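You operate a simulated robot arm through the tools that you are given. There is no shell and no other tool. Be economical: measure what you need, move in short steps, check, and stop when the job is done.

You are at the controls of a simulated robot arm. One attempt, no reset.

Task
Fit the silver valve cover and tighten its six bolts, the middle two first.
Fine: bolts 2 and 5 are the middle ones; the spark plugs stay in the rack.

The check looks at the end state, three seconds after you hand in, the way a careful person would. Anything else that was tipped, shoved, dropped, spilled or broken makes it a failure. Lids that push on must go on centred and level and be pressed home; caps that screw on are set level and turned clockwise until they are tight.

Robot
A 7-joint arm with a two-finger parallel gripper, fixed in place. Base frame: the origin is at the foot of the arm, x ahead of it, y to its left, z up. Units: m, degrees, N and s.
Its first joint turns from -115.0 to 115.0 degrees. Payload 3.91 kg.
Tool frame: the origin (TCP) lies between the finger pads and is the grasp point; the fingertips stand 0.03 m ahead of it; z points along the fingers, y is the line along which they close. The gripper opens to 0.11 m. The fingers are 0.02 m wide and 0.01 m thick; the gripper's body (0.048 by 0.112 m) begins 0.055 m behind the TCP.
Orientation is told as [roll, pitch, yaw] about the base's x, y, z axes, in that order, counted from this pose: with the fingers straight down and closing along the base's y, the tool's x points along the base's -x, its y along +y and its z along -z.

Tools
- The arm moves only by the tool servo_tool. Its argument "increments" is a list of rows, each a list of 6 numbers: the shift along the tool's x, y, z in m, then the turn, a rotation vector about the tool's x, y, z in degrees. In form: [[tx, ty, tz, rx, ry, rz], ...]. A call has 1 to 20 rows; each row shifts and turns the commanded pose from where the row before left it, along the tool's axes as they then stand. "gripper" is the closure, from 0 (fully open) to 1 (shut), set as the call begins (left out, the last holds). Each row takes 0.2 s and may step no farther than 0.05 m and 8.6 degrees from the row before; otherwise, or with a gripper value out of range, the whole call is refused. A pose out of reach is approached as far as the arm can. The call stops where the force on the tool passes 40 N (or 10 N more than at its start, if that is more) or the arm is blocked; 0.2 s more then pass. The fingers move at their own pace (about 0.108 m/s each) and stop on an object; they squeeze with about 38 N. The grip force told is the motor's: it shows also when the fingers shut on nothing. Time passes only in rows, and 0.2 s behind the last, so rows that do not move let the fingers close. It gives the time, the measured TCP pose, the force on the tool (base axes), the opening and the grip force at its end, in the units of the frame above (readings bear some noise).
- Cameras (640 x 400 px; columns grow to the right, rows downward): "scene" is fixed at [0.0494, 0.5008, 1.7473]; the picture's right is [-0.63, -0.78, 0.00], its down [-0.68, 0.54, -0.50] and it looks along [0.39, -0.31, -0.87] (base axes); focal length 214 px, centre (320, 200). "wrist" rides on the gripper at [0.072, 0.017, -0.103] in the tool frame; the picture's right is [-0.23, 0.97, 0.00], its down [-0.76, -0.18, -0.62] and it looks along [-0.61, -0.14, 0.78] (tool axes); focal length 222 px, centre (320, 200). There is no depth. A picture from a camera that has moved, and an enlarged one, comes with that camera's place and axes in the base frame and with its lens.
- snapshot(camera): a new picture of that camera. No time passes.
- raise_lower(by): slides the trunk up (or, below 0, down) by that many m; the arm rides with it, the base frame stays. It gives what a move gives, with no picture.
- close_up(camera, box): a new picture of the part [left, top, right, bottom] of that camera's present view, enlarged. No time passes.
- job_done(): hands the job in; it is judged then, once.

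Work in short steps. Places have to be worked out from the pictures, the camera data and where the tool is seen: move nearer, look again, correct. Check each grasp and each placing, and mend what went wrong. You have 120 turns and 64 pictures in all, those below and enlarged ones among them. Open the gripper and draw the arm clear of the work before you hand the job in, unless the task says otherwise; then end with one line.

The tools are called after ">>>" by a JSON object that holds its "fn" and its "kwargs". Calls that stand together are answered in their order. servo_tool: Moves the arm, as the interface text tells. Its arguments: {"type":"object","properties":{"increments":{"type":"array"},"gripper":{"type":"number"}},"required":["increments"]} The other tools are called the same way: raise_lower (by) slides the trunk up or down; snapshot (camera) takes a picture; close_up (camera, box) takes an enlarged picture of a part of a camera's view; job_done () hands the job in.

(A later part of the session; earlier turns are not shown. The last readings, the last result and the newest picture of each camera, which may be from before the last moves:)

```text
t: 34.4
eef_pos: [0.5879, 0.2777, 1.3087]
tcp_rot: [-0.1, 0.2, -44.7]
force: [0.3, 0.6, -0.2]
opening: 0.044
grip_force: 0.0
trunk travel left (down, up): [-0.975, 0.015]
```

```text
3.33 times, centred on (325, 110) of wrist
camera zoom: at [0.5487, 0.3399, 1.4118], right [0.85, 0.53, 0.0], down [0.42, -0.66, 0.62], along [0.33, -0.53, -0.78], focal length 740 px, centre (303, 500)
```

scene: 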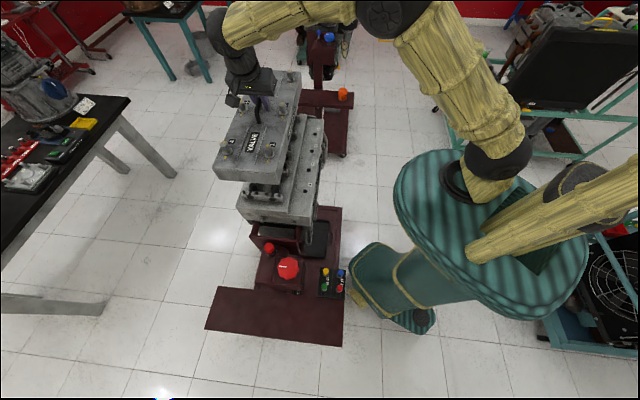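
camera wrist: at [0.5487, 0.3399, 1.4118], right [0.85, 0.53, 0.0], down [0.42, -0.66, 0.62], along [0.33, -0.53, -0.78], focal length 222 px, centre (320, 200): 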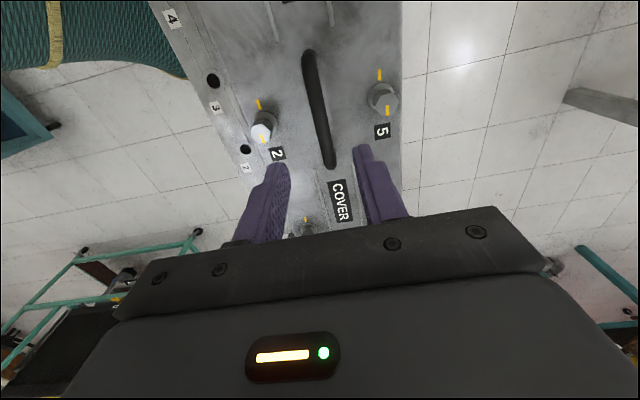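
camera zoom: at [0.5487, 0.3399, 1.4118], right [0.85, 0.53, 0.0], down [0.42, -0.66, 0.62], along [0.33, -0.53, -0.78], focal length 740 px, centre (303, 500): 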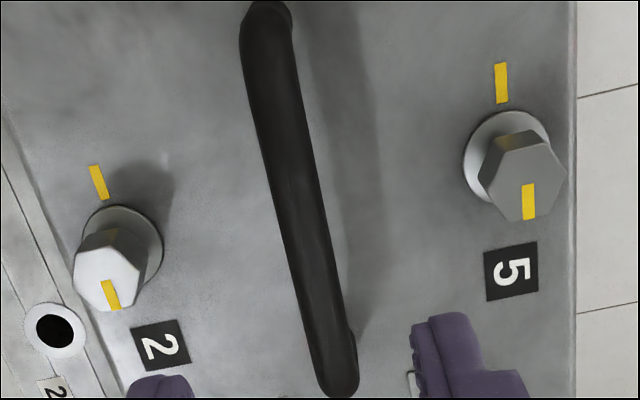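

Each bolt's yellow mark points exactly opposite its mark on the cover, so tight is probably a half turn with marks aligned; flats face ±e, vertices ±n. I'll go over bolt 2 and turn the wrist to yaw 105, which puts the pads on flats and leaves room for 180° clockwise.

>>> {"fn": "servo_tool", "kwargs": {"increments": [[0.0025, -0.0276, 0, 0, 0, 0], [0.0024, -0.0276, 0, 0, 0, 0], [0, 0, 0, 0, 0, -8.33], [0, 0, 0, 0, 0, -8.33], [0, 0, 0, 0, 0, -8.33], [0, 0, 0, 0, 0, -8.33], [0, 0, 0, 0, 0, -8.33], [0, 0, 0, 0, 0, -8.33], [0, 0, 0, 0, 0, -8.33], [0, 0, 0, 0, 0, -8.33], [0, 0, 0, 0, 0, -8.33], [0, 0, 0, 0, 0, -8.33], [0, 0, 0, 0, 0, -8.33], [0, 0, 0, 0, 0, -8.33], [0, 0, 0, 0, 0, -8.33], [0, 0, 0, 0, 0, -8.33], [0, 0, 0, 0, 0, -8.33], [0, 0, 0, 0, 0, -8.33], [0, 0, 0, 0, 0, -8.33], [0, 0, 0, 0, 0, -8.33]]}}

>>> {"fn": "snapshot", "kwargs": {"camera": "wrist"}}

```text
t: 38.6
eef_pos: [0.5476, 0.2421, 1.3066]
tcp_rot: [0.3, -0.1, 105.5]
force: [-0.6, -0.1, -0.5]
opening: 0.044
grip_force: 0.0
trunk travel left (down, up): [-0.975, 0.015]
```

```text
20 pictures are left
camera wrist: at [0.5508, 0.1659, 1.4102], right [-1.0, -0.04, 0.0], down [-0.03, 0.78, 0.62], along [-0.03, 0.62, -0.78], focal length 222 px, centre (320, 200)
```

wrist: 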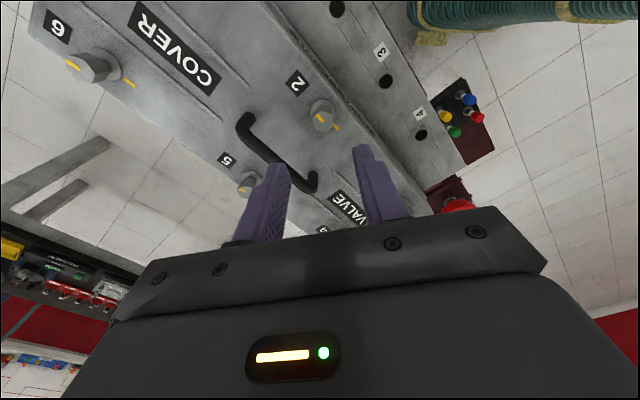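

Triangulating the two views puts bolt 2's head at (0.545, 0.2345, ~1.19). Correcting, lowering 50 mm and checking.

>>> {"fn": "servo_tool", "kwargs": {"increments": [[0.0066, 0.0045, 0, 0, 0, 0.5], [0, 0, 0.05, 0, 0, 0], [0, 0, 0, 0, 0, 0]]}}

>>> {"fn": "close_up", "kwargs": {"camera": "wrist", "box": [220, 80, 420, 230]}}

```text
t: 39.4
eef_pos: [0.5426, 0.2329, 1.2592]
tcp_rot: [0.1, 0.0, 104.9]
force: [-0.7, -0.1, 0.1]
opening: 0.0441
grip_force: 0.0
trunk travel left (down, up): [-0.975, 0.015]
```

```text
2.67 times, centred on (320, 155) of wrist
camera zoom: at [0.5461, 0.1567, 1.362], right [-1.0, -0.03, 0.0], down [-0.02, 0.78, 0.62], along [-0.02, 0.62, -0.78], focal length 592 px, centre (320, 320)
```

zoom: 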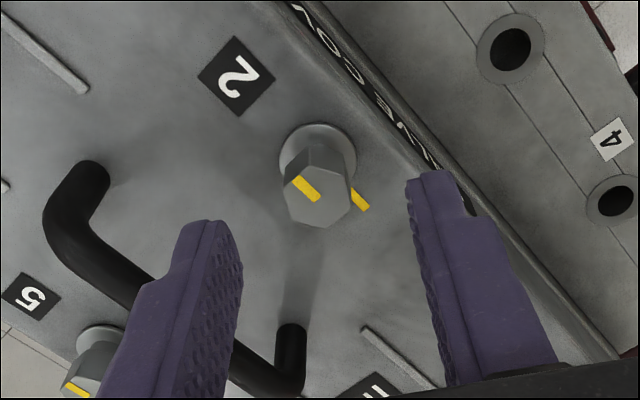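

Refined head position (0.544, 0.239, ~1.199). I'll shift 6 mm, lower to TCP 1.212 and close on the hex.

>>> {"fn": "servo_tool", "kwargs": {"increments": [[-0.0054, -0.0029, 0, 0, 0, 0], [0, 0, 0.024, 0, 0, 0], [0, 0, 0.023, 0, 0, 0], [0, 0, 0, 0, 0, 0]]}}

>>> {"fn": "servo_tool", "kwargs": {"increments": [[0, 0, 0, 0, 0, 0], [0, 0, 0, 0, 0, 0], [0, 0, 0, 0, 0, 0]], "gripper": 1}}

>>> {"fn": "close_up", "kwargs": {"camera": "wrist", "box": [220, 100, 420, 250]}}

```text
t: 40.4
eef_pos: [0.5455, 0.2395, 1.2104]
tcp_rot: [0.1, -0.1, 104.8]
force: [0.0, 0.5, 0.0]
opening: 0.044
grip_force: 0.0
trunk travel left (down, up): [-0.975, 0.015]
```

```text
t: 41.2
eef_pos: [0.5456, 0.2392, 1.2093]
tcp_rot: [0.2, 0.0, 104.7]
force: [-1.5, -0.7, -0.4]
opening: 0.019
grip_force: 38.0
trunk travel left (down, up): [-0.975, 0.015]
```

```text
2.67 times, centred on (320, 175) of wrist
camera zoom: at [0.548, 0.1642, 1.3134], right [-1.0, -0.03, 0.0], down [-0.02, 0.78, 0.62], along [-0.02, 0.62, -0.78], focal length 592 px, centre (320, 267)
```

zoom: 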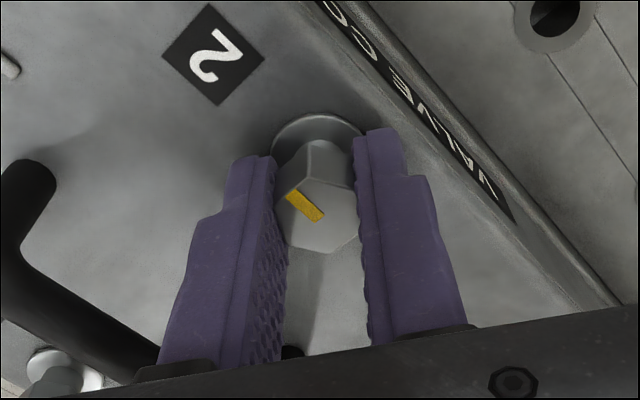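

Flats are gripped at 19 mm. Turning clockwise 48° first and watching the readings.

>>> {"fn": "servo_tool", "kwargs": {"increments": [[0, 0, 0, 0, 0, 8], [0, 0, 0, 0, 0, 8], [0, 0, 0, 0, 0, 8], [0, 0, 0, 0, 0, 8], [0, 0, 0, 0, 0, 8], [0, 0, 0, 0, 0, 8], [0, 0, 0, 0, 0, 0]]}}

```text
t: 42.8
eef_pos: [0.5505, 0.2381, 1.2112]
tcp_rot: [0.1, -0.1, 56.8]
force: [12.6, -5.9, 0.2]
opening: 0.0189
grip_force: 38.2
trunk travel left (down, up): [-0.975, 0.015]
```

It turns, but 14 N of side force shows the bolt axis is ~6 mm off the pad centre, at about (0.547, 0.233). I'll open, recentre and regrip.

>>> {"fn": "servo_tool", "kwargs": {"increments": [[0, 0, 0, 0, 0, 0], [0, 0, 0, 0, 0, 0], [0.0041, -0.0046, 0, 0, 0, 0], [0, 0, 0, 0, 0, 0]], "gripper": 0.65}}

>>> {"fn": "servo_tool", "kwargs": {"increments": [[0, 0, 0, 0, 0, 0], [0, 0, 0, 0, 0, 0], [0, 0, 0, 0, 0, 0]], "gripper": 1}}

>>> {"fn": "servo_tool", "kwargs": {"increments": [[0, 0, 0, 0, 0, 8], [0, 0, 0, 0, 0, 8], [0, 0, 0, 0, 0, 8], [0, 0, 0, 0, 0, 8], [0, 0, 0, 0, 0, 8], [0, 0, 0, 0, 0, 0]]}}

```text
t: 43.8
eef_pos: [0.5463, 0.2358, 1.2108]
tcp_rot: [0.2, 0.1, 56.8]
force: [-0.5, -0.4, -0.6]
opening: 0.0383
grip_force: 0.0
trunk travel left (down, up): [-0.975, 0.015]
```

```text
t: 44.6
eef_pos: [0.5464, 0.2356, 1.2115]
tcp_rot: [0.2, 0.2, 56.8]
force: [-1.5, 1.3, -0.5]
opening: 0.019
grip_force: 38.2
trunk travel left (down, up): [-0.975, 0.015]
```

```text
t: 46.0
eef_pos: [0.5451, 0.2375, 1.2103]
tcp_rot: [-0.1, 0.2, 16.8]
force: [-9.0, 15.9, 2.1]
opening: 0.0187
grip_force: 37.5
trunk travel left (down, up): [-0.975, 0.015]
```

88° done; side force says the axis is still ~3 mm off. I'll let the TCP follow that small orbit while turning another 40°.

>>> {"fn": "servo_tool", "kwargs": {"increments": [[0.0007, 0.0024, 0, 0, 0, 0], [0, 0.0006, 0, 0, 0, 8], [0, 0.0006, 0, 0, 0, 8], [0, 0.0005, 0, 0, 0, 8], [0, 0.0005, 0, 0, 0, 8], [0, 0.0003, 0, 0, 0, 8], [0, 0, 0, 0, 0, 0]]}}

>>> {"fn": "close_up", "kwargs": {"camera": "wrist", "box": [220, 100, 420, 250]}}

```text
t: 47.6
eef_pos: [0.5443, 0.2412, 1.2115]
tcp_rot: [0.1, 0.0, -23.3]
force: [-1.7, 12.4, 14.8]
opening: 0.0186
grip_force: 38.3
trunk travel left (down, up): [-0.975, 0.015]
```

```text
2.67 times, centred on (320, 175) of wrist
camera zoom: at [0.4848, 0.2835, 1.3137], right [0.59, 0.8, 0.0], down [0.63, -0.46, 0.62], along [0.5, -0.37, -0.78], focal length 592 px, centre (320, 267)
```

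zoom: 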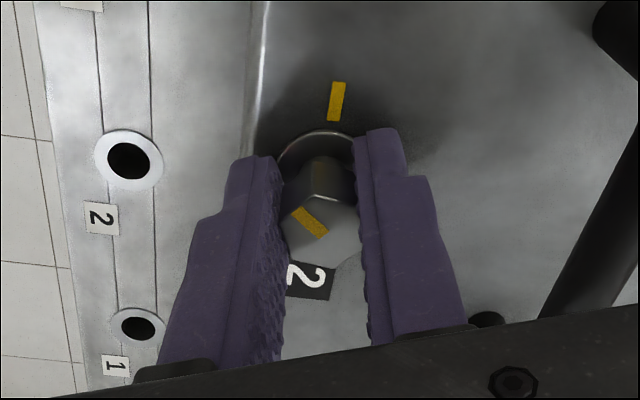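

Mark is now ~52° short of the cover's mark. I'll finish the half turn to yaw -75 in two steps, following the axis and easing the z force.

>>> {"fn": "servo_tool", "kwargs": {"increments": [[0, 0.0014, -0.001, 0, 0, 0], [-0.0003, 0.0004, 0, 0, 0, 8], [-0.0003, 0.0004, 0, 0, 0, 8], [-0.0003, 0.0003, 0, 0, 0, 8], [-0.0003, 0.0002, 0, 0, 0, 8], [0, 0, 0, 0, 0, 0]]}}

>>> {"fn": "servo_tool", "kwargs": {"increments": [[-0.0002, 0.0001, 0, 0, 0, 7], [-0.0002, 0, 0, 0, 0, 7], [0, 0, 0, 0, 0, 5], [0, 0, 0, 0, 0, 0]]}}

>>> {"fn": "close_up", "kwargs": {"camera": "wrist", "box": [220, 100, 420, 250]}}

```text
t: 49.0
eef_pos: [0.5477, 0.2424, 1.2117]
tcp_rot: [-0.3, 0.2, -55.2]
force: [-6.4, 7.6, 0.1]
opening: 0.0187
grip_force: 38.4
trunk travel left (down, up): [-0.975, 0.015]
```

```text
t: 50.0
eef_pos: [0.548, 0.2437, 1.2104]
tcp_rot: [-0.1, 0.0, -74.2]
force: [-5.8, 12.9, -0.3]
opening: 0.0186
grip_force: 37.5
trunk travel left (down, up): [-0.975, 0.015]
```

```text
2.67 times, centred on (320, 175) of wrist
camera zoom: at [0.5445, 0.3162, 1.3138], right [1.0, 0.05, 0.0], down [0.04, -0.78, 0.62], along [0.03, -0.62, -0.78], focal length 592 px, centre (320, 267)
```

zoom: 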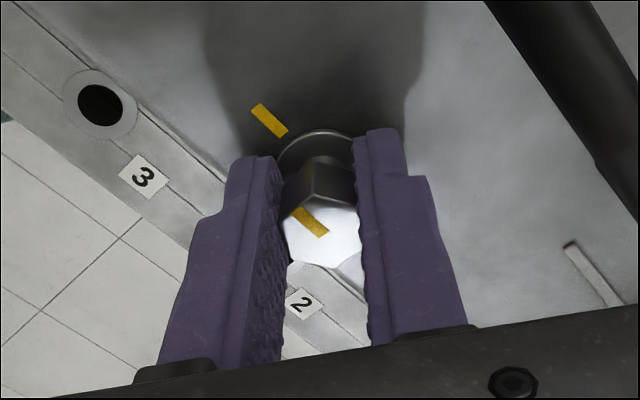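

Marks line up after the half turn. I'll turn a little more to feel whether it's tight.

>>> {"fn": "servo_tool", "kwargs": {"increments": [[0, 0, 0, 0, 0, 6], [0, 0, 0, 0, 0, 6], [0, 0, 0, 0, 0, 0]]}}

>>> {"fn": "close_up", "kwargs": {"camera": "wrist", "box": [220, 100, 420, 250]}}

```text
t: 50.8
eef_pos: [0.5496, 0.2421, 1.2119]
tcp_rot: [-0.1, 0.1, -86.6]
force: [-3.4, 13.1, -0.2]
opening: 0.0192
grip_force: 38.1
trunk travel left (down, up): [-0.975, 0.015]
```

```text
2.67 times, centred on (320, 175) of wrist
camera zoom: at [0.5613, 0.3134, 1.3138], right [0.99, -0.17, 0.0], down [-0.13, -0.77, 0.62], along [-0.11, -0.61, -0.78], focal length 592 px, centre (320, 267)
```

zoom: 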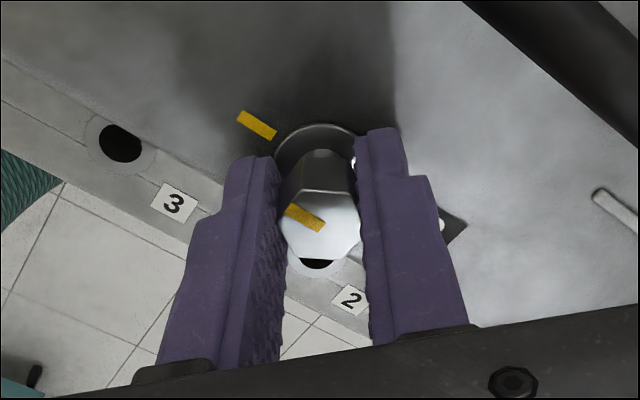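

Gripper slipped past while the mark stayed aligned: bolt 2 is tight. I'll release, lift, wind the wrist back to yaw 105 and move to bolt 5, estimated at (0.6305, 0.322).

>>> {"fn": "servo_tool", "kwargs": {"increments": [[0, 0, 0, 0, 0, 0], [0, 0, 0, 0, 0, 0], [0, 0, -0.05, 0, 0, 0], [0, 0, 0, 0, 0, -8.33], [0, 0, 0, 0, 0, -8.33], [0, 0, 0, 0, 0, -8.33], [0, 0, 0, 0, 0, -8.33], [0, 0, 0, 0, 0, -8.33], [0, 0, 0, 0, 0, -8.33], [0, 0, 0, 0, 0, -8.33], [0, 0, 0, 0, 0, -8.33], [0, 0, 0, 0, 0, -8.33], [0, 0, 0, 0, 0, -8.33], [0, 0, 0, 0, 0, -8.33], [0, 0, 0, 0, 0, -8.33], [0, 0, 0, 0, 0, -8.33], [0, 0, 0, 0, 0, -8.33], [0, 0, 0, 0, 0, -8.33], [0, 0, 0, 0, 0, -8.33], [0, 0, 0, 0, 0, -8.33]], "gripper": 0.6}}

>>> {"fn": "servo_tool", "kwargs": {"increments": [[0, 0, 0, 0, 0, -8.33], [0, 0, 0, 0, 0, -8.33], [0, 0, 0, 0, 0, -8.33], [0, 0, 0, 0, 0, -8.33], [0, 0, 0, 0, 0, -8.33], [0, 0, 0, 0, 0, -8.33], [-0.0293, -0.0496, 0, 0, 0, 0], [-0.0293, -0.0496, 0, 0, 0, 0], [0, 0, 0, 0, 0, 0]]}}

```text
t: 55.0
eef_pos: [0.5482, 0.2404, 1.2616]
tcp_rot: [0.1, 0.1, 55.4]
force: [-0.7, 0.7, -0.5]
opening: 0.0438
grip_force: 0.1
trunk travel left (down, up): [-0.975, 0.015]
```

```text
refused: row 7 steps farther than a row can; nothing moved
```

Splitting that translation into smaller rows.

>>> {"fn": "servo_tool", "kwargs": {"increments": [[0, 0, 0, 0, 0, -8.33], [0, 0, 0, 0, 0, -8.33], [0, 0, 0, 0, 0, -8.33], [0, 0, 0, 0, 0, -8.33], [0, 0, 0, 0, 0, -8.33], [0, 0, 0, 0, 0, -8.0], [-0.0192, -0.0335, 0, 0, 0, 0], [-0.0192, -0.0335, 0, 0, 0, 0], [-0.0191, -0.0336, 0, 0, 0, 0], [0, 0, 0, 0, 0, 0]]}}

>>> {"fn": "snapshot", "kwargs": {"camera": "wrist"}}

```text
t: 57.2
eef_pos: [0.629, 0.3178, 1.262]
tcp_rot: [0.2, -0.1, 105.0]
force: [0.5, -0.1, 0.7]
opening: 0.0441
grip_force: 0.1
trunk travel left (down, up): [-0.975, 0.015]
```

```text
14 pictures are left
camera wrist: at [0.6319, 0.2428, 1.3651], right [-1.0, -0.03, 0.0], down [-0.02, 0.78, 0.62], along [-0.02, 0.62, -0.78], focal length 222 px, centre (320, 200)
```

wrist: 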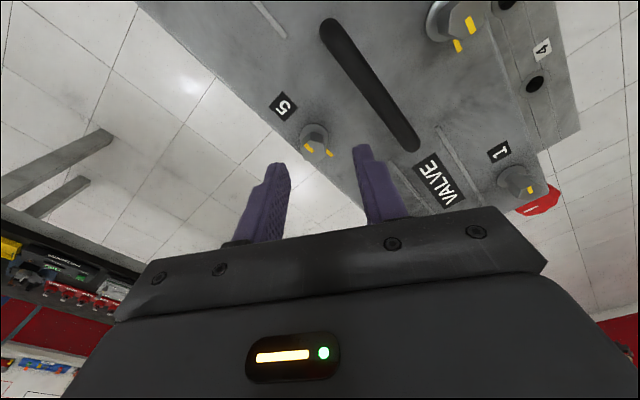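

Bolt 5 is near the jaw opening; I need one enlarged look to centre on it.

>>> {"fn": "close_up", "kwargs": {"camera": "wrist", "box": [220, 80, 420, 230]}}

```text
2.67 times, centred on (320, 155) of wrist
camera zoom: at [0.6319, 0.2428, 1.3651], right [-1.0, -0.03, 0.0], down [-0.02, 0.78, 0.62], along [-0.02, 0.62, -0.78], focal length 592 px, centre (320, 320)
```

zoom: 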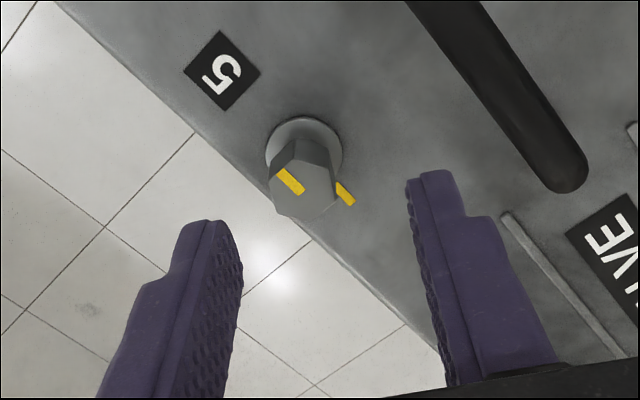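

Relative to the calibrated bolt-2 view, bolt 5 is about (+9, +4) mm from the TCP. Shift, descend and grip, then a first turn.

>>> {"fn": "servo_tool", "kwargs": {"increments": [[-0.0018, -0.0098, 0, 0, 0, 0], [0, 0, 0.025, 0, 0, 0], [0, 0, 0.025, 0, 0, 0], [0, 0, 0, 0, 0, 0]]}}

>>> {"fn": "servo_tool", "kwargs": {"increments": [[0, 0, 0, 0, 0, 0], [0, 0, 0, 0, 0, 0], [0, 0, 0, 0, 0, 0]], "gripper": 1}}

>>> {"fn": "servo_tool", "kwargs": {"increments": [[0, 0, 0, 0, 0, 8], [0, 0, 0, 0, 0, 8], [0, 0, 0, 0, 0, 8], [0, 0, 0, 0, 0, 0]]}}

```text
t: 58.2
eef_pos: [0.6386, 0.3252, 1.209]
tcp_rot: [0.2, -0.1, 105.1]
force: [-0.3, 0.7, 0.1]
opening: 0.044
grip_force: 0.0
trunk travel left (down, up): [-0.975, 0.015]
```

```text
t: 59.0
eef_pos: [0.6341, 0.3249, 1.2104]
tcp_rot: [0.4, 0.0, 105.1]
force: [-22.4, -7.2, -0.6]
opening: 0.0186
grip_force: 38.2
trunk travel left (down, up): [-0.975, 0.015]
```

```text
t: 60.0
eef_pos: [0.6354, 0.325, 1.2097]
tcp_rot: [0.4, 0.2, 81.1]
force: [-27.9, -5.9, -9.6]
opening: 0.0189
grip_force: 37.4
trunk travel left (down, up): [-0.975, 0.015]
```

Closing centred the jaws and showed the bolt is ~4.5 mm toward -x. I'll move the command that way to unload, then continue.

>>> {"fn": "servo_tool", "kwargs": {"increments": [[0.0008, 0.0022, -0.0005, 0, 0, 0], [0.0008, 0.0022, -0.0005, 0, 0, 0], [0, 0, 0, 0, 0, 0]]}}

>>> {"fn": "servo_tool", "kwargs": {"increments": [[0, 0, 0, 0, 0, 8], [0, 0, 0, 0, 0, 8], [0, 0, 0, 0, 0, 8], [0, 0, 0, 0, 0, 0]]}}

```text
t: 60.8
eef_pos: [0.6355, 0.325, 1.2096]
tcp_rot: [0.2, 0.1, 81.1]
force: [-12.5, -2.8, -9.9]
opening: 0.0186
grip_force: 37.9
trunk travel left (down, up): [-0.975, 0.015]
```

```text
t: 61.8
eef_pos: [0.6341, 0.3257, 1.2097]
tcp_rot: [0.1, 0.2, 56.9]
force: [-10.6, -8.7, -12.4]
opening: 0.0191
grip_force: 38.1
trunk travel left (down, up): [-0.975, 0.015]
```

Side force is falling, and z shows the bolt drawing the tool down. I'll follow both and turn 40° more.

>>> {"fn": "servo_tool", "kwargs": {"increments": [[0.0037, 0.0011, 0.003, 0, 0, 0], [0, 0, 0, 0, 0, 8], [0, 0, 0, 0, 0, 8], [0, 0, 0, 0, 0, 8], [0, 0, 0, 0, 0, 8], [0, 0, 0, 0, 0, 8], [0, 0, 0, 0, 0, 0]]}}

```text
t: 63.4
eef_pos: [0.6337, 0.3246, 1.2111]
tcp_rot: [0.0, -0.1, 16.9]
force: [17.4, 8.7, 15.5]
opening: 0.0186
grip_force: 37.8
trunk travel left (down, up): [-0.975, 0.015]
```

TCP stays at (0.634, 0.325), so that's the axis. I'll unload to there and turn 48° more.

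>>> {"fn": "servo_tool", "kwargs": {"increments": [[-0.005, 0.0011, -0.004, 0, 0, 0], [0, 0, 0, 0, 0, 8], [0, 0, 0, 0, 0, 8], [0, 0, 0, 0, 0, 8], [0, 0, 0, 0, 0, 8], [0, 0, 0, 0, 0, 8], [0, 0, 0, 0, 0, 8], [0, 0, 0, 0, 0, 0]]}}

>>> {"fn": "servo_tool", "kwargs": {"increments": [[0, 0, 0, 0, 0, 8], [0, 0, 0, 0, 0, 8], [0, 0, 0, 0, 0, 8], [0, 0, 0, 0, 0, 8], [0, 0, 0, 0, 0, 8], [0, 0, 0, 0, 0, 7], [0, 0, 0, 0, 0, 7], [0, 0, 0, 0, 0, 0]]}}

>>> {"fn": "close_up", "kwargs": {"camera": "wrist", "box": [220, 100, 420, 250]}}

```text
t: 65.2
eef_pos: [0.6348, 0.3237, 1.2109]
tcp_rot: [-0.3, 0.3, -31.0]
force: [-12.9, -8.1, -9.1]
opening: 0.0187
grip_force: 37.7
trunk travel left (down, up): [-0.975, 0.015]
```

```text
t: 67.0
eef_pos: [0.6338, 0.3242, 1.2124]
tcp_rot: [-0.2, 0.0, -85.1]
force: [-18.3, -9.2, -5.2]
opening: 0.019
grip_force: 38.2
trunk travel left (down, up): [-0.975, 0.015]
```

```text
2.67 times, centred on (320, 175) of wrist
camera zoom: at [0.6454, 0.3972, 1.3166], right [0.99, -0.14, 0.0], down [-0.11, -0.77, 0.62], along [-0.09, -0.62, -0.78], focal length 592 px, centre (320, 267)
```

zoom: 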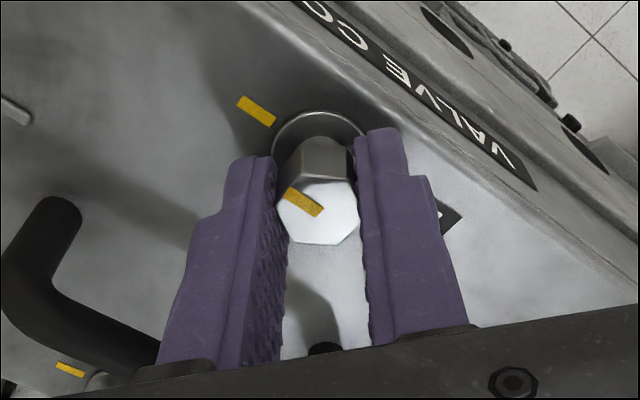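

Bolt 5's mark is aligned and the jaws slipped past, so it's tight. With axes 2 (0.549, 0.239) and 5 (0.634, 0.3245), and a pitch of ~0.168 along e, bolt 1 should be near (0.430, 0.357). I'll release, wind back and go there.

>>> {"fn": "servo_tool", "kwargs": {"increments": [[0, 0, 0, 0, 0, 0], [0, 0, 0, 0, 0, 0], [0, 0, -0.05, 0, 0, 0], [0, 0, 0, 0, 0, -8.33], [0, 0, 0, 0, 0, -8.33], [0, 0, 0, 0, 0, -8.33], [0, 0, 0, 0, 0, -8.33], [0, 0, 0, 0, 0, -8.33], [0, 0, 0, 0, 0, -8.33], [0, 0, 0, 0, 0, -8.33], [0, 0, 0, 0, 0, -8.33], [0, 0, 0, 0, 0, -8.33], [0, 0, 0, 0, 0, -8.33], [0, 0, 0, 0, 0, -8.33], [0, 0, 0, 0, 0, -8.33], [0, 0, 0, 0, 0, -8.33], [0, 0, 0, 0, 0, -8.33], [0, 0, 0, 0, 0, -8.33], [0, 0, 0, 0, 0, -8.33], [0, 0, 0, 0, 0, -8.33]], "gripper": 0.6}}

>>> {"fn": "servo_tool", "kwargs": {"increments": [[0, 0, 0, 0, 0, -8.2], [0, 0, 0, 0, 0, -8.1], [0, 0, 0, 0, 0, -8.1], [0, 0, 0, 0, 0, -8.1], [0, 0, 0, 0, 0, -8.1], [0, 0, 0, 0, 0, -8.1], [-0.017, 0.0377, 0, 0, 0, 0], [-0.017, 0.0377, 0, 0, 0, 0], [-0.017, 0.0377, 0, 0, 0, 0], [-0.017, 0.0377, 0, 0, 0, 0], [-0.017, 0.0377, 0, 0, 0, 0], [0, 0, 0, 0, 0, 0]]}}

>>> {"fn": "close_up", "kwargs": {"camera": "wrist", "box": [220, 80, 420, 230]}}

```text
t: 71.2
eef_pos: [0.6361, 0.3259, 1.2622]
tcp_rot: [0.2, 0.1, 56.8]
force: [1.0, -0.5, -0.6]
opening: 0.0442
grip_force: 0.1
trunk travel left (down, up): [-0.975, 0.015]
```

```text
t: 73.8
eef_pos: [0.4317, 0.3574, 1.2637]
tcp_rot: [0.2, -0.2, 105.3]
force: [-0.1, -0.7, -0.2]
opening: 0.0438
grip_force: 0.0
trunk travel left (down, up): [-0.975, 0.015]
```

```text
2.67 times, centred on (320, 155) of wrist
camera zoom: at [0.4357, 0.282, 1.3678], right [-1.0, -0.04, 0.0], down [-0.03, 0.78, 0.62], along [-0.03, 0.62, -0.78], focal length 592 px, centre (320, 320)
```

zoom: 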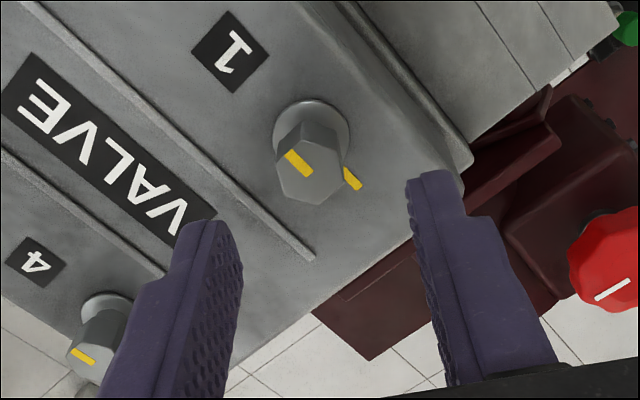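

Compared with the calibrated views of bolts 2 and 5, bolt 1's axis is ≈(0.4355, 0.3555). Shift, descend, grip and read the centring.

>>> {"fn": "servo_tool", "kwargs": {"increments": [[0.0028, -0.0032, 0, 0, 0, 0], [0, 0, 0.027, 0, 0, 0], [0, 0, 0.026, 0, 0, 0], [0, 0, 0, 0, 0, 0]]}}

>>> {"fn": "servo_tool", "kwargs": {"increments": [[0, 0, 0, 0, 0, 0], [0, 0, 0, 0, 0, 0], [0, 0, 0, 0, 0, 0]], "gripper": 1}}

>>> {"fn": "servo_tool", "kwargs": {"increments": [[0, 0, 0, 0, 0, 8], [0, 0, 0, 0, 0, 8], [0, 0, 0, 0, 0, 8], [0, 0, 0, 0, 0, 8], [0, 0, 0, 0, 0, 8], [0, 0, 0, 0, 0, 0]]}}

```text
t: 74.8
eef_pos: [0.4358, 0.3566, 1.2099]
tcp_rot: [0.1, 0.0, 105.3]
force: [0.9, -0.7, 0.3]
opening: 0.044
grip_force: 0.1
trunk travel left (down, up): [-0.975, 0.015]
```

```text
t: 75.6
eef_pos: [0.4363, 0.3571, 1.2114]
tcp_rot: [0.2, -0.1, 105.3]
force: [-0.4, 0.7, -0.1]
opening: 0.0187
grip_force: 38.2
trunk travel left (down, up): [-0.975, 0.015]
```

```text
t: 77.0
eef_pos: [0.4337, 0.3567, 1.2087]
tcp_rot: [0.1, 0.2, 65.4]
force: [-9.0, 0.5, -3.2]
opening: 0.0186
grip_force: 38.2
trunk travel left (down, up): [-0.975, 0.015]
```

Good grip; the axis sits 3.8 mm behind the pad centre, so I add a small per-row y shift to orbit it. Turning 80° more, then the rest.

>>> {"fn": "servo_tool", "kwargs": {"increments": [[0.0011, 0.0024, 0, 0, 0, 0], [0, 0.0005, 0, 0, 0, 8], [0, 0.0005, 0, 0, 0, 8], [0, 0.0005, 0, 0, 0, 8], [0, 0.0005, 0, 0, 0, 8], [0, 0.0005, 0, 0, 0, 8], [0, 0, 0, 0, 0, 0]]}}

>>> {"fn": "servo_tool", "kwargs": {"increments": [[0, 0.0005, 0, 0, 0, 8], [0, 0.0005, 0, 0, 0, 8], [0, 0.0005, 0, 0, 0, 8], [0, 0.0005, 0, 0, 0, 8], [0, 0.0005, 0, 0, 0, 8], [0, 0, 0, 0, 0, 0]]}}

>>> {"fn": "servo_tool", "kwargs": {"increments": [[0, 0.0005, 0, 0, 0, 8], [0, 0.0005, 0, 0, 0, 8], [0, 0.0005, 0, 0, 0, 8], [0, 0.0005, 0, 0, 0, 8], [0, 0.0005, 0, 0, 0, 8], [0, 0, 0, 0, 0, 8], [0, 0, 0, 0, 0, 6], [0, 0, 0, 0, 0, 0]]}}

```text
t: 78.6
eef_pos: [0.432, 0.3581, 1.2098]
tcp_rot: [0.1, 0.2, 25.3]
force: [3.1, -0.1, -0.3]
opening: 0.0187
grip_force: 37.9
trunk travel left (down, up): [-0.975, 0.015]
```

```text
t: 80.0
eef_pos: [0.432, 0.3587, 1.2099]
tcp_rot: [-0.1, 0.2, -14.8]
force: [6.5, -0.4, 0.5]
opening: 0.0185
grip_force: 37.8
trunk travel left (down, up): [-0.975, 0.015]
```

```text
t: 81.8
eef_pos: [0.4341, 0.3616, 1.2102]
tcp_rot: [-0.3, 0.1, -68.7]
force: [8.3, -6.3, 0.2]
opening: 0.0187
grip_force: 38.3
trunk travel left (down, up): [-0.975, 0.015]
```

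Forces are small. I'll finish past yaw -75 so it seats against its stop.

>>> {"fn": "servo_tool", "kwargs": {"increments": [[0, 0, 0, 0, 0, 7], [0, 0, 0, 0, 0, 6], [0, 0, 0, 0, 0, 4], [0, 0, 0, 0, 0, 0]]}}

>>> {"fn": "servo_tool", "kwargs": {"increments": [[0, 0, 0, 0, 0, 0], [0, 0, 0, 0, 0, 0], [0, 0, -0.05, 0, 0, 0], [0, 0, 0, 0, 0, -8.33], [0, 0, 0, 0, 0, -8.33], [0, 0, 0, 0, 0, -8.33], [0, 0, 0, 0, 0, -8.33], [0, 0, 0, 0, 0, -8.33], [0, 0, 0, 0, 0, -8.33], [0, 0, 0, 0, 0, -8.33], [0, 0, 0, 0, 0, -8.33], [0, 0, 0, 0, 0, -8.33], [0, 0, 0, 0, 0, -8.33], [0, 0, 0, 0, 0, -8.33], [0, 0, 0, 0, 0, -8.33], [0, 0, 0, 0, 0, -8.33], [0, 0, 0, 0, 0, -8.33], [0, 0, 0, 0, 0, -8.33], [0, 0, 0, 0, 0, -8.33], [0, 0, 0, 0, 0, -8.33]], "gripper": 0.6}}

```text
t: 82.8
eef_pos: [0.4349, 0.365, 1.2107]
tcp_rot: [-0.2, 0.1, -85.7]
force: [10.3, 2.7, 0.1]
opening: 0.0189
grip_force: 38.3
trunk travel left (down, up): [-0.975, 0.015]
```

```text
t: 87.0
eef_pos: [0.4328, 0.3616, 1.2617]
tcp_rot: [0.2, 0.2, 56.1]
force: [0.6, -0.3, -0.1]
opening: 0.044
grip_force: 0.0
trunk travel left (down, up): [-0.975, 0.015]
```

Bolt 1 axis ≈(0.4353, 0.3605), so bolt 4 follows at ≈(0.520, 0.446). Moving there.

>>> {"fn": "servo_tool", "kwargs": {"increments": [[0, 0, 0, 0, 0, -8.2], [0, 0, 0, 0, 0, -8.2], [0, 0, 0, 0, 0, -8.2], [0, 0, 0, 0, 0, -8.2], [0, 0, 0, 0, 0, -8.1], [0, 0, 0, 0, 0, -8.1], [-0.0196, -0.0355, 0, 0, 0, 0], [-0.0196, -0.0355, 0, 0, 0, 0], [-0.0196, -0.0354, 0, 0, 0, 0], [0, 0, 0, 0, 0, 0]]}}

>>> {"fn": "close_up", "kwargs": {"camera": "wrist", "box": [220, 80, 420, 230]}}

```text
t: 89.2
eef_pos: [0.5173, 0.4458, 1.2592]
tcp_rot: [0.1, -0.1, 105.2]
force: [-0.9, 0.5, 0.5]
opening: 0.0442
grip_force: 0.0
trunk travel left (down, up): [-0.975, 0.015]
```

```text
2.67 times, centred on (320, 155) of wrist
camera zoom: at [0.5209, 0.3696, 1.3629], right [-1.0, -0.03, 0.0], down [-0.03, 0.78, 0.62], along [-0.02, 0.62, -0.78], focal length 592 px, centre (320, 320)
```

zoom: 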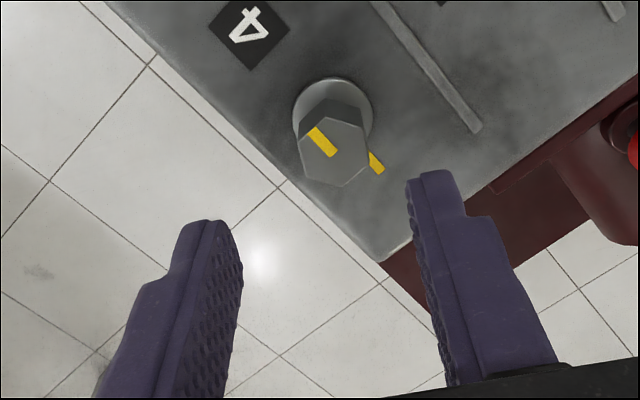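

Bolt 4 appears ~(−2, −3.5) mm from the TCP. Shift, descend and grip.

>>> {"fn": "servo_tool", "kwargs": {"increments": [[0.0027, 0.0026, 0, 0, 0, 0], [0, 0, 0.025, 0, 0, 0], [0, 0, 0.025, 0, 0, 0], [0, 0, 0, 0, 0, 0]]}}

>>> {"fn": "servo_tool", "kwargs": {"increments": [[0, 0, 0, 0, 0, 0], [0, 0, 0, 0, 0, 0], [0, 0, 0, 0, 0, 0]], "gripper": 1}}

>>> {"fn": "servo_tool", "kwargs": {"increments": [[0, 0, 0, 0, 0, 8], [0, 0, 0, 0, 0, 8], [0, 0, 0, 0, 0, 8], [0, 0, 0, 0, 0, 8], [0, 0, 0, 0, 0, 8], [0, 0, 0, 0, 0, 0]]}}

```text
t: 90.2
eef_pos: [0.518, 0.4424, 1.2104]
tcp_rot: [0.2, -0.1, 105.1]
force: [0.6, 0.4, -0.1]
opening: 0.0439
grip_force: 0.0
trunk travel left (down, up): [-0.975, 0.015]
```

```text
t: 91.0
eef_pos: [0.5146, 0.442, 1.2113]
tcp_rot: [0.4, 0.1, 105.3]
force: [-26.8, -13.9, 0.1]
opening: 0.0187
grip_force: 37.7
trunk travel left (down, up): [-0.975, 0.015]
```

```text
t: 92.4
eef_pos: [0.5152, 0.4416, 1.2127]
tcp_rot: [0.0, 0.0, 64.9]
force: [-16.6, -6.5, 0.1]
opening: 0.0188
grip_force: 37.9
trunk travel left (down, up): [-0.975, 0.015]
```

Axis is at about (0.515, 0.442), d≈0. I'll unload and continue turning.

>>> {"fn": "servo_tool", "kwargs": {"increments": [[0.0037, 0.0033, 0, 0, 0, 0], [0, 0, 0, 0, 0, 8], [0, 0, 0, 0, 0, 8], [0, 0, 0, 0, 0, 8], [0, 0, 0, 0, 0, 8], [0, 0, 0, 0, 0, 8], [0, 0, 0, 0, 0, 0]]}}

>>> {"fn": "servo_tool", "kwargs": {"increments": [[0, 0, 0, 0, 0, 8], [0, 0, 0, 0, 0, 8], [0, 0, 0, 0, 0, 8], [0, 0, 0, 0, 0, 8], [0, 0, 0, 0, 0, 8], [0, 0, 0, 0, 0, 0]]}}

>>> {"fn": "servo_tool", "kwargs": {"increments": [[0, 0, 0, 0, 0, 8], [0, 0, 0, 0, 0, 8], [0, 0, 0, 0, 0, 8], [0, 0, 0, 0, 0, 8], [0, 0, 0, 0, 0, 8], [0, 0, 0, 0, 0, 8], [0, 0, 0, 0, 0, 0]]}}

>>> {"fn": "servo_tool", "kwargs": {"increments": [[0, 0, 0, 0, 0, 8], [0, 0, 0, 0, 0, 8], [0, 0, 0, 0, 0, 7], [0, 0, 0, 0, 0, 0]]}}

```text
t: 94.0
eef_pos: [0.5168, 0.4396, 1.2108]
tcp_rot: [0.1, -0.1, 24.9]
force: [16.5, -0.7, 13.3]
opening: 0.0184
grip_force: 38.5
trunk travel left (down, up): [-0.975, 0.015]
```

```text
t: 95.4
eef_pos: [0.5158, 0.4375, 1.2103]
tcp_rot: [0.0, 0.4, -15.3]
force: [19.7, -7.1, 10.5]
opening: 0.0185
grip_force: 38.0
trunk travel left (down, up): [-0.975, 0.015]
```

```text
t: 97.0
eef_pos: [0.5159, 0.4373, 1.2103]
tcp_rot: [-0.2, 0.1, -63.1]
force: [10.6, -17.2, -2.9]
opening: 0.0184
grip_force: 38.0
trunk travel left (down, up): [-0.975, 0.015]
```

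```text
t: 98.0
eef_pos: [0.5142, 0.4381, 1.2096]
tcp_rot: [-0.4, 0.1, -86.2]
force: [7.2, -14.6, -3.1]
opening: 0.019
grip_force: 38.0
trunk travel left (down, up): [-0.975, 0.015]
```

Jaws slipped at the end, so bolt 4 should be tight. Releasing and winding back; next is bolt 3, predicted at (0.663, 0.1175).

>>> {"fn": "servo_tool", "kwargs": {"increments": [[0, 0, 0, 0, 0, 0], [0, 0, 0, 0, 0, 0], [0, 0, -0.05, 0, 0, 0], [0, 0, 0, 0, 0, -8.33], [0, 0, 0, 0, 0, -8.33], [0, 0, 0, 0, 0, -8.33], [0, 0, 0, 0, 0, -8.33], [0, 0, 0, 0, 0, -8.33], [0, 0, 0, 0, 0, -8.33], [0, 0, 0, 0, 0, -8.33], [0, 0, 0, 0, 0, -8.33], [0, 0, 0, 0, 0, -8.33], [0, 0, 0, 0, 0, -8.33], [0, 0, 0, 0, 0, -8.33], [0, 0, 0, 0, 0, -8.33], [0, 0, 0, 0, 0, -8.33], [0, 0, 0, 0, 0, -8.33], [0, 0, 0, 0, 0, -8.33], [0, 0, 0, 0, 0, -8.33], [0, 0, 0, 0, 0, -8.33]], "gripper": 0.6}}

>>> {"fn": "close_up", "kwargs": {"camera": "scene", "box": [235, 80, 335, 220]}}

```text
t: 102.2
eef_pos: [0.5127, 0.4412, 1.2603]
tcp_rot: [0.2, 0.1, 55.9]
force: [-0.2, 0.2, 0.4]
opening: 0.044
grip_force: 0.1
trunk travel left (down, up): [-0.975, 0.015]
```

```text
2.86 times, centred on (285, 150) of scene
camera zoom: at [0.0494, 0.5008, 1.7473], right [-0.63, -0.78, 0.0], down [-0.68, 0.54, -0.5], along [0.39, -0.31, -0.87], focal length 613 px, centre (420, 343)
```

zoom: 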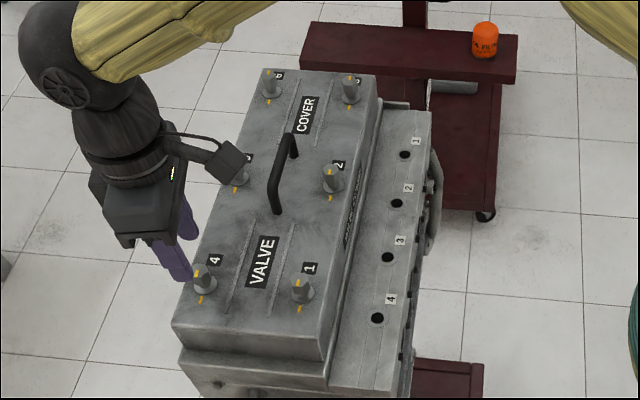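

Cover is seated and square. Winding on to yaw 105 and traversing to bolt 3, 20 mm higher to clear the handle.

>>> {"fn": "servo_tool", "kwargs": {"increments": [[0, 0, -0.02, 0, 0, -8.2], [0, 0, 0, 0, 0, -8.2], [0, 0, 0, 0, 0, -8.2], [0, 0, 0, 0, 0, -8.2], [0, 0, 0, 0, 0, -8.2], [0, 0, 0, 0, 0, -8.1], [0.0391, -0.0068, 0, 0, 0, 0], [0.0391, -0.0068, 0, 0, 0, 0], [0.0391, -0.0068, 0, 0, 0, 0], [0.0391, -0.0068, 0, 0, 0, 0], [0.0391, -0.0068, 0, 0, 0, 0], [0.0391, -0.0068, 0, 0, 0, 0], [0.0391, -0.0068, 0, 0, 0, 0], [0.0391, -0.0068, 0, 0, 0, 0], [0.0391, -0.0068, 0, 0, 0, 0], [0, 0, 0.02, 0, 0, 0], [0, 0, 0, 0, 0, 0]]}}

>>> {"fn": "close_up", "kwargs": {"camera": "wrist", "box": [220, 80, 420, 230]}}

```text
t: 105.8
eef_pos: [0.6633, 0.1177, 1.2593]
tcp_rot: [0.3, -0.2, 104.7]
force: [-0.5, -0.3, -0.4]
opening: 0.044
grip_force: 0.0
trunk travel left (down, up): [-0.975, 0.015]
```

```text
2.67 times, centred on (320, 155) of wrist
camera zoom: at [0.6652, 0.0422, 1.3622], right [-1.0, -0.03, 0.0], down [-0.02, 0.78, 0.62], along [-0.02, 0.62, -0.78], focal length 592 px, centre (320, 320)
```

zoom: 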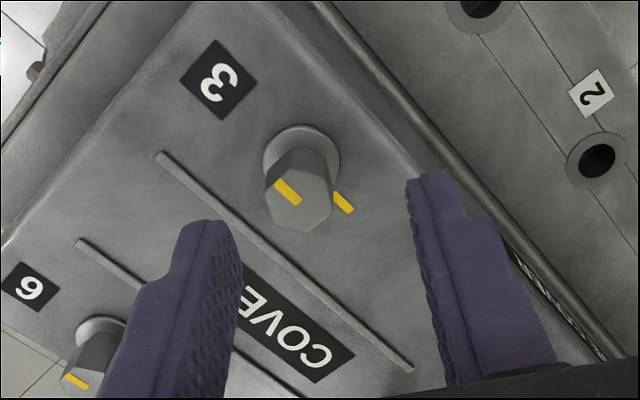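

Using the previous calibrations bolt 3 is about (+7, +8) mm from the TCP. Shift, descend and grip.

>>> {"fn": "servo_tool", "kwargs": {"increments": [[-0.0059, -0.0089, 0, 0, 0, 0], [0, 0, 0.025, 0, 0, 0], [0, 0, 0.025, 0, 0, 0], [0, 0, 0, 0, 0, 0]]}}

>>> {"fn": "servo_tool", "kwargs": {"increments": [[0, 0, 0, 0, 0, 0], [0, 0, 0, 0, 0, 0], [0, 0, 0, 0, 0, 0]], "gripper": 1}}

>>> {"fn": "servo_tool", "kwargs": {"increments": [[0, 0, 0, 0, 0, 8], [0, 0, 0, 0, 0, 8], [0, 0, 0, 0, 0, 8], [0, 0, 0, 0, 0, 8], [0, 0, 0, 0, 0, 8], [0, 0, 0, 0, 0, 0]]}}

```text
t: 106.8
eef_pos: [0.6668, 0.1235, 1.2116]
tcp_rot: [0.2, -0.2, 104.7]
force: [-0.1, -1.3, 0.5]
opening: 0.044
grip_force: 0.1
trunk travel left (down, up): [-0.975, 0.015]
```

```text
t: 107.6
eef_pos: [0.6681, 0.1246, 1.2106]
tcp_rot: [0.2, -0.1, 104.7]
force: [8.6, 1.8, 2.1]
opening: 0.0187
grip_force: 37.6
trunk travel left (down, up): [-0.975, 0.015]
```

```text
t: 109.0
eef_pos: [0.6684, 0.1244, 1.2109]
tcp_rot: [0.2, 0.0, 64.6]
force: [3.0, 7.1, 8.1]
opening: 0.0185
grip_force: 38.2
trunk travel left (down, up): [-0.975, 0.015]
```

Well centred on axis (0.668, 0.1245). Small unload, and on with the turn.

>>> {"fn": "servo_tool", "kwargs": {"increments": [[-0.0018, 0, -0.0015, 0, 0, 0], [0, 0, 0, 0, 0, 8], [0, 0, 0, 0, 0, 8], [0, 0, 0, 0, 0, 8], [0, 0, 0, 0, 0, 8], [0, 0, 0, 0, 0, 8], [0, 0, 0, 0, 0, 8], [0, 0, 0, 0, 0, 8], [0, 0, 0, 0, 0, 8], [0, 0, 0, 0, 0, 0]]}}

>>> {"fn": "servo_tool", "kwargs": {"increments": [[0, 0, 0, 0, 0, 8], [0, 0, 0, 0, 0, 8], [0, 0, 0, 0, 0, 8], [0, 0, 0, 0, 0, 8], [0, 0, 0, 0, 0, 8], [0, 0, 0, 0, 0, 8], [0, 0, 0, 0, 0, 8], [0, 0, 0, 0, 0, 8], [0, 0, 0, 0, 0, 8], [0, 0, 0, 0, 0, 8], [0, 0, 0, 0, 0, 6], [0, 0, 0, 0, 0, 0]]}}

```text
t: 111.2
eef_pos: [0.6679, 0.1253, 1.2103]
tcp_rot: [0.0, 0.2, 0.6]
force: [-9.0, 0.4, 0.0]
opening: 0.0183
grip_force: 37.8
trunk travel left (down, up): [-0.975, 0.015]
```

```text
t: 113.8
eef_pos: [0.6681, 0.1247, 1.2115]
tcp_rot: [-0.2, 0.2, -85.4]
force: [-11.5, -1.5, -2.3]
opening: 0.0187
grip_force: 38.2
trunk travel left (down, up): [-0.975, 0.015]
```

Bolt 3 is at the end of its half turn; I'll nudge it slightly to be sure, release, and test how far the arm reaches toward bolt 6 (~(0.7505, 0.207), r≈0.78).

>>> {"fn": "servo_tool", "kwargs": {"increments": [[0, 0, 0, 0, 0, 5], [0, 0, 0, 0, 0, 0]]}}

>>> {"fn": "servo_tool", "kwargs": {"increments": [[0, 0, 0, 0, 0, 0], [0, 0, 0, 0, 0, 0], [0, 0, -0.05, 0, 0, 0], [0, 0, 0, 0, 0, -8.33], [0, 0, 0, 0, 0, -8.33], [0, 0, 0, 0, 0, -8.33], [0, 0, 0, 0, 0, -8.33], [0, 0, 0, 0, 0, -8.33], [0, 0, 0, 0, 0, -8.33], [0, 0, 0, 0, 0, -8.33], [0, 0, 0, 0, 0, -8.33], [0, 0, 0, 0, 0, -8.33], [0, 0, 0, 0, 0, -8.33], [0, 0, 0, 0, 0, -7], [0, 0, 0, 0, 0, 0]], "gripper": 0.6}}

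>>> {"fn": "close_up", "kwargs": {"camera": "scene", "box": [260, 90, 330, 190]}}

```text
t: 114.4
eef_pos: [0.6684, 0.1246, 1.2115]
tcp_rot: [-0.2, -0.1, -90.3]
force: [-11.8, -2.8, 0.0]
opening: 0.0189
grip_force: 38.4
trunk travel left (down, up): [-0.975, 0.015]
```

```text
t: 117.6
eef_pos: [0.6704, 0.1267, 1.2614]
tcp_rot: [0.0, 0.2, 0.1]
force: [0.2, -0.2, 0.2]
opening: 0.0441
grip_force: 0.1
trunk travel left (down, up): [-0.975, 0.015]
```

```text
4.00 times, centred on (295, 140) of scene
camera zoom: at [0.0494, 0.5008, 1.7473], right [-0.63, -0.78, 0.0], down [-0.68, 0.54, -0.5], along [0.39, -0.31, -0.87], focal length 858 px, centre (420, 440)
```

zoom: 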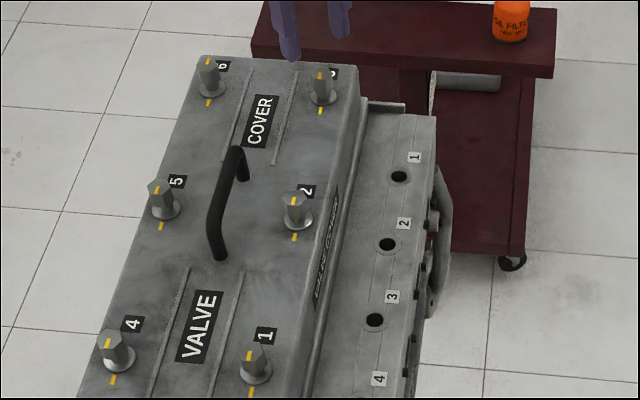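

I need a sharper look at the marks on the turned bolts.

>>> {"fn": "close_up", "kwargs": {"camera": "scene", "box": [262, 95, 317, 150]}}

>>> {"fn": "close_up", "kwargs": {"camera": "scene", "box": [255, 165, 300, 192]}}

```text
7.27 times, centred on (290, 122) of scene
camera zoom: at [0.0494, 0.5008, 1.7473], right [-0.63, -0.78, 0.0], down [-0.68, 0.54, -0.5], along [0.39, -0.31, -0.87], focal length 1560 px, centre (542, 764)
```

zoom: 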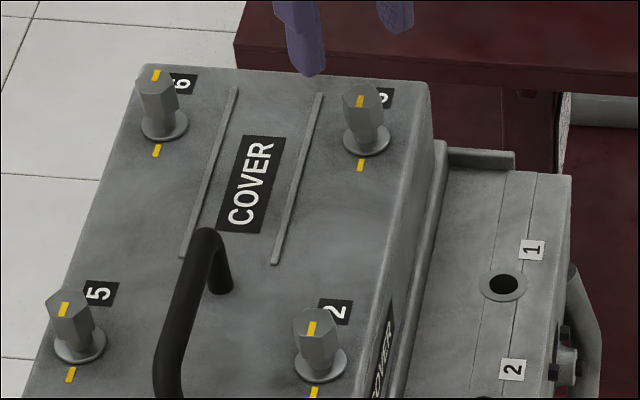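

```text
14.22 times, centred on (278, 178) of scene
camera zoom: at [0.0494, 0.5008, 1.7473], right [-0.63, -0.78, 0.0], down [-0.68, 0.54, -0.5], along [0.39, -0.31, -0.87], focal length 3050 px, centre (924, 506)
```

zoom: 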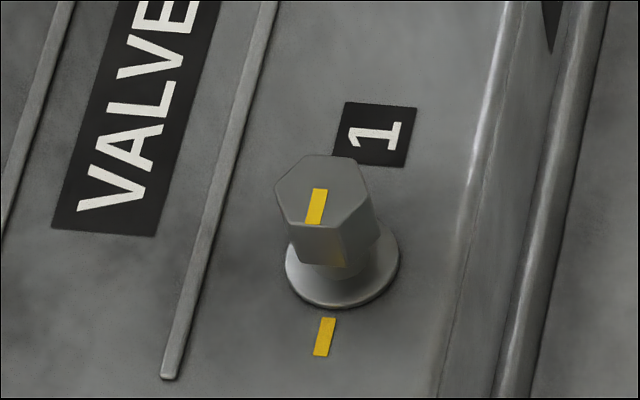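

Bolts 1, 2, 3 and 5 have marks aligned; only 6 is still opposite. Testing vertical reach toward bolt 6.

>>> {"fn": "servo_tool", "kwargs": {"increments": [[-0.0267, 0.0267, 0, 0, 0, 0], [-0.0267, 0.0267, 0, 0, 0, 0], [-0.0267, 0.0267, 0, 0, 0, 0], [0, 0, 0, 0, 0, 0]]}}

```text
t: 118.6
eef_pos: [0.7304, 0.1992, 1.2585]
tcp_rot: [0.1, 0.2, 0.0]
force: [0.2, 0.4, 0.0]
opening: 0.0441
grip_force: 0.0
out of reach, approached as far as the arm can: row 3
trunk travel left (down, up): [-0.975, 0.015]
```

Vertical reach stops ~2 cm short, but a small lean of the hand toward the base gives it back. I'll raise the trunk 15 mm, yaw to 45 (a flat pair), lean 12° about the closing axis and approach bolt 6.

>>> {"fn": "raise_lower", "kwargs": {"by": 0.015}}

>>> {"fn": "servo_tool", "kwargs": {"increments": [[0.02, 0, 0, 0, 0, -5], [0, 0, 0, 0, 0, -8], [0, 0, 0, 0, 0, -8], [0, 0, 0, 0, 0, -8], [0, 0, 0, 0, 0, -8], [0, 0, 0, 0, 0, -8], [0, 0, 0, 0, -6, 0], [0, 0, 0, 0, -6, 0], [-0.0331, -0.0228, 0.007, 0, 0, 0], [0.0038, 0, 0.0181, 0, 0, 0], [0, 0, 0, 0, 0, 0]]}}

>>> {"fn": "close_up", "kwargs": {"camera": "wrist", "box": [220, 80, 420, 230]}}

```text
t: 119.2
eef_pos: [0.7317, 0.1995, 1.2735]
tcp_rot: [0.0, 0.2, 0.0]
force: [0.7, -0.4, -0.4]
opening: 0.0438
grip_force: 0.0
trunk travel left (down, up): [-0.99, 0.0]
```

```text
t: 121.6
eef_pos: [0.7517, 0.2085, 1.2553]
tcp_rot: [0.1, -11.8, 44.9]
force: [0.7, -0.1, 0.3]
opening: 0.0441
grip_force: 0.0
trunk travel left (down, up): [-0.99, 0.0]
```

```text
2.67 times, centred on (320, 155) of wrist
camera zoom: at [0.6757, 0.1541, 1.3411], right [-0.53, 0.85, 0.05], down [0.56, 0.31, 0.77], along [0.63, 0.43, -0.64], focal length 592 px, centre (320, 320)
```

zoom: 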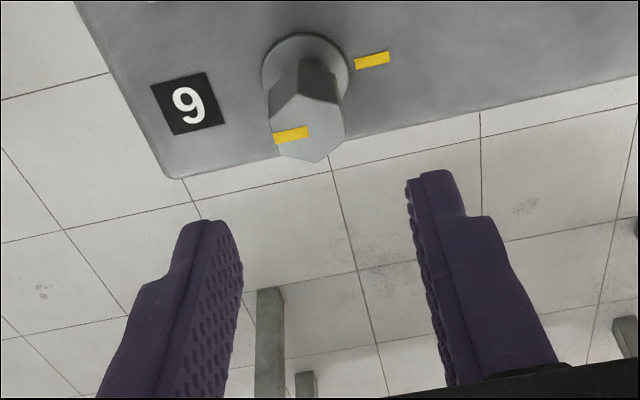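

Bolt 6's head projects to (0.749, 0.204), about 5 mm toward tool +x. Shift, descend and grip.

>>> {"fn": "servo_tool", "kwargs": {"increments": [[0.005, -0.002, -0.0011, 0, 0, 0], [0.0045, 0, 0.021, 0, 0, 0], [0.0045, 0, 0.021, 0, 0, 0], [0, 0, 0, 0, 0, 0]]}}

>>> {"fn": "servo_tool", "kwargs": {"increments": [[0, 0, 0, 0, 0, 0], [0, 0, 0, 0, 0, 0], [0, 0, 0, 0, 0, 0]], "gripper": 1}}

```text
t: 122.6
eef_pos: [0.7496, 0.2026, 1.2163]
tcp_rot: [0.2, -11.9, 45.0]
force: [-1.2, 0.0, -0.4]
opening: 0.0441
grip_force: 0.0
trunk travel left (down, up): [-0.99, 0.0]
```

```text
t: 123.4
eef_pos: [0.7477, 0.2054, 1.214]
tcp_rot: [0.2, -11.7, 45.1]
force: [-9.7, 8.2, 0.4]
opening: 0.0185
grip_force: 37.7
trunk travel left (down, up): [-0.99, 0.0]
```

Gripped. I'll unload the y offset and turn 72° clockwise about the vertical, keeping the lean.

>>> {"fn": "servo_tool", "kwargs": {"increments": [[0, 0.0028, 0, 0, 0, 0], [0, 0, 0, 1.66, 0, 7.82], [0, 0, 0, 1.66, 0, 7.82], [0, 0, 0, 1.66, 0, 7.82], [0, 0, 0, 1.66, 0, 7.82], [0, 0, 0, 0, 0, 0]]}}

>>> {"fn": "servo_tool", "kwargs": {"increments": [[0, 0, 0, 1.66, 0, 7.82], [0, 0, 0, 1.66, 0, 7.82], [0, 0, 0, 1.66, 0, 7.82], [0, 0, 0, 1.66, 0, 7.82], [0, 0, 0, 1.66, 0, 7.82], [0, 0, 0, 0, 0, 0]]}}

```text
t: 124.8
eef_pos: [0.7468, 0.2054, 1.2149]
tcp_rot: [0.0, -12.2, 12.9]
force: [10.1, 2.3, 18.4]
opening: 0.0187
grip_force: 38.0
trunk travel left (down, up): [-0.99, 0.0]
```

```text
t: 126.2
eef_pos: [0.7467, 0.2046, 1.2133]
tcp_rot: [0.0, -12.1, -26.9]
force: [14.0, 5.4, 20.0]
opening: 0.0184
grip_force: 37.5
trunk travel left (down, up): [-0.99, 0.0]
```

Turned 72°. Opening, recentring on the axis (0.747, 0.205), and winding back 60° with open jaws to regrip.

>>> {"fn": "servo_tool", "kwargs": {"increments": [[0, 0, 0, 0, 0, 0], [0, 0, 0, 0, 0, 0], [-0.0027, 0.0032, -0.001, 0, 0, 0], [0, 0, 0, -1.66, 0, -7.82], [0, 0, 0, -1.66, 0, -7.82], [0, 0, 0, -1.66, 0, -7.82], [0, 0, 0, -1.66, 0, -7.82], [0, 0, 0, -1.66, 0, -7.82], [0, 0, 0, -1.66, 0, -7.82], [0, 0, 0, -1.66, 0, -7.82], [0, 0, 0, -0.83, 0, -3.91], [0, 0, 0, 0, 0, 0]], "gripper": 0.6}}

>>> {"fn": "servo_tool", "kwargs": {"increments": [[0, 0, 0, 0, 0, 0], [0, 0, 0, 0, 0, 0], [0, 0, 0, 0, 0, 0]], "gripper": 1}}

```text
t: 128.8
eef_pos: [0.7508, 0.2047, 1.2123]
tcp_rot: [0.1, -11.8, 33.1]
force: [0.6, -0.2, -0.1]
opening: 0.0443
grip_force: 0.1
trunk travel left (down, up): [-0.99, 0.0]
```

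```text
t: 129.6
eef_pos: [0.7502, 0.2064, 1.2122]
tcp_rot: [0.0, -11.7, 33.0]
force: [-4.7, 5.0, -0.6]
opening: 0.0185
grip_force: 37.9
trunk travel left (down, up): [-0.99, 0.0]
```

Good regrip at 18.5 mm. Turning another 72°.

>>> {"fn": "servo_tool", "kwargs": {"increments": [[0, 0.0018, 0, 0, 0, 0], [0, 0, 0, 1.66, 0, 7.82], [0, 0, 0, 1.66, 0, 7.82], [0, 0, 0, 1.66, 0, 7.82], [0, 0, 0, 1.66, 0, 7.82], [0, 0, 0, 1.66, 0, 7.82], [0, 0, 0, 0, 0, 0]]}}

>>> {"fn": "servo_tool", "kwargs": {"increments": [[0, 0, 0, 1.66, 0, 7.82], [0, 0, 0, 1.66, 0, 7.82], [0, 0, 0, 1.66, 0, 7.82], [0, 0, 0, 1.66, 0, 7.82], [0, 0, 0, 0, 0, 0]]}}

```text
t: 131.2
eef_pos: [0.7503, 0.2048, 1.2117]
tcp_rot: [0.0, -11.9, -7.1]
force: [4.2, -8.2, 0.0]
opening: 0.0184
grip_force: 38.1
trunk travel left (down, up): [-0.99, 0.0]
```

```text
t: 132.4
eef_pos: [0.7505, 0.2033, 1.2128]
tcp_rot: [-0.2, -11.7, -39.1]
force: [-2.1, -18.0, -1.1]
opening: 0.0187
grip_force: 37.9
trunk travel left (down, up): [-0.99, 0.0]
```

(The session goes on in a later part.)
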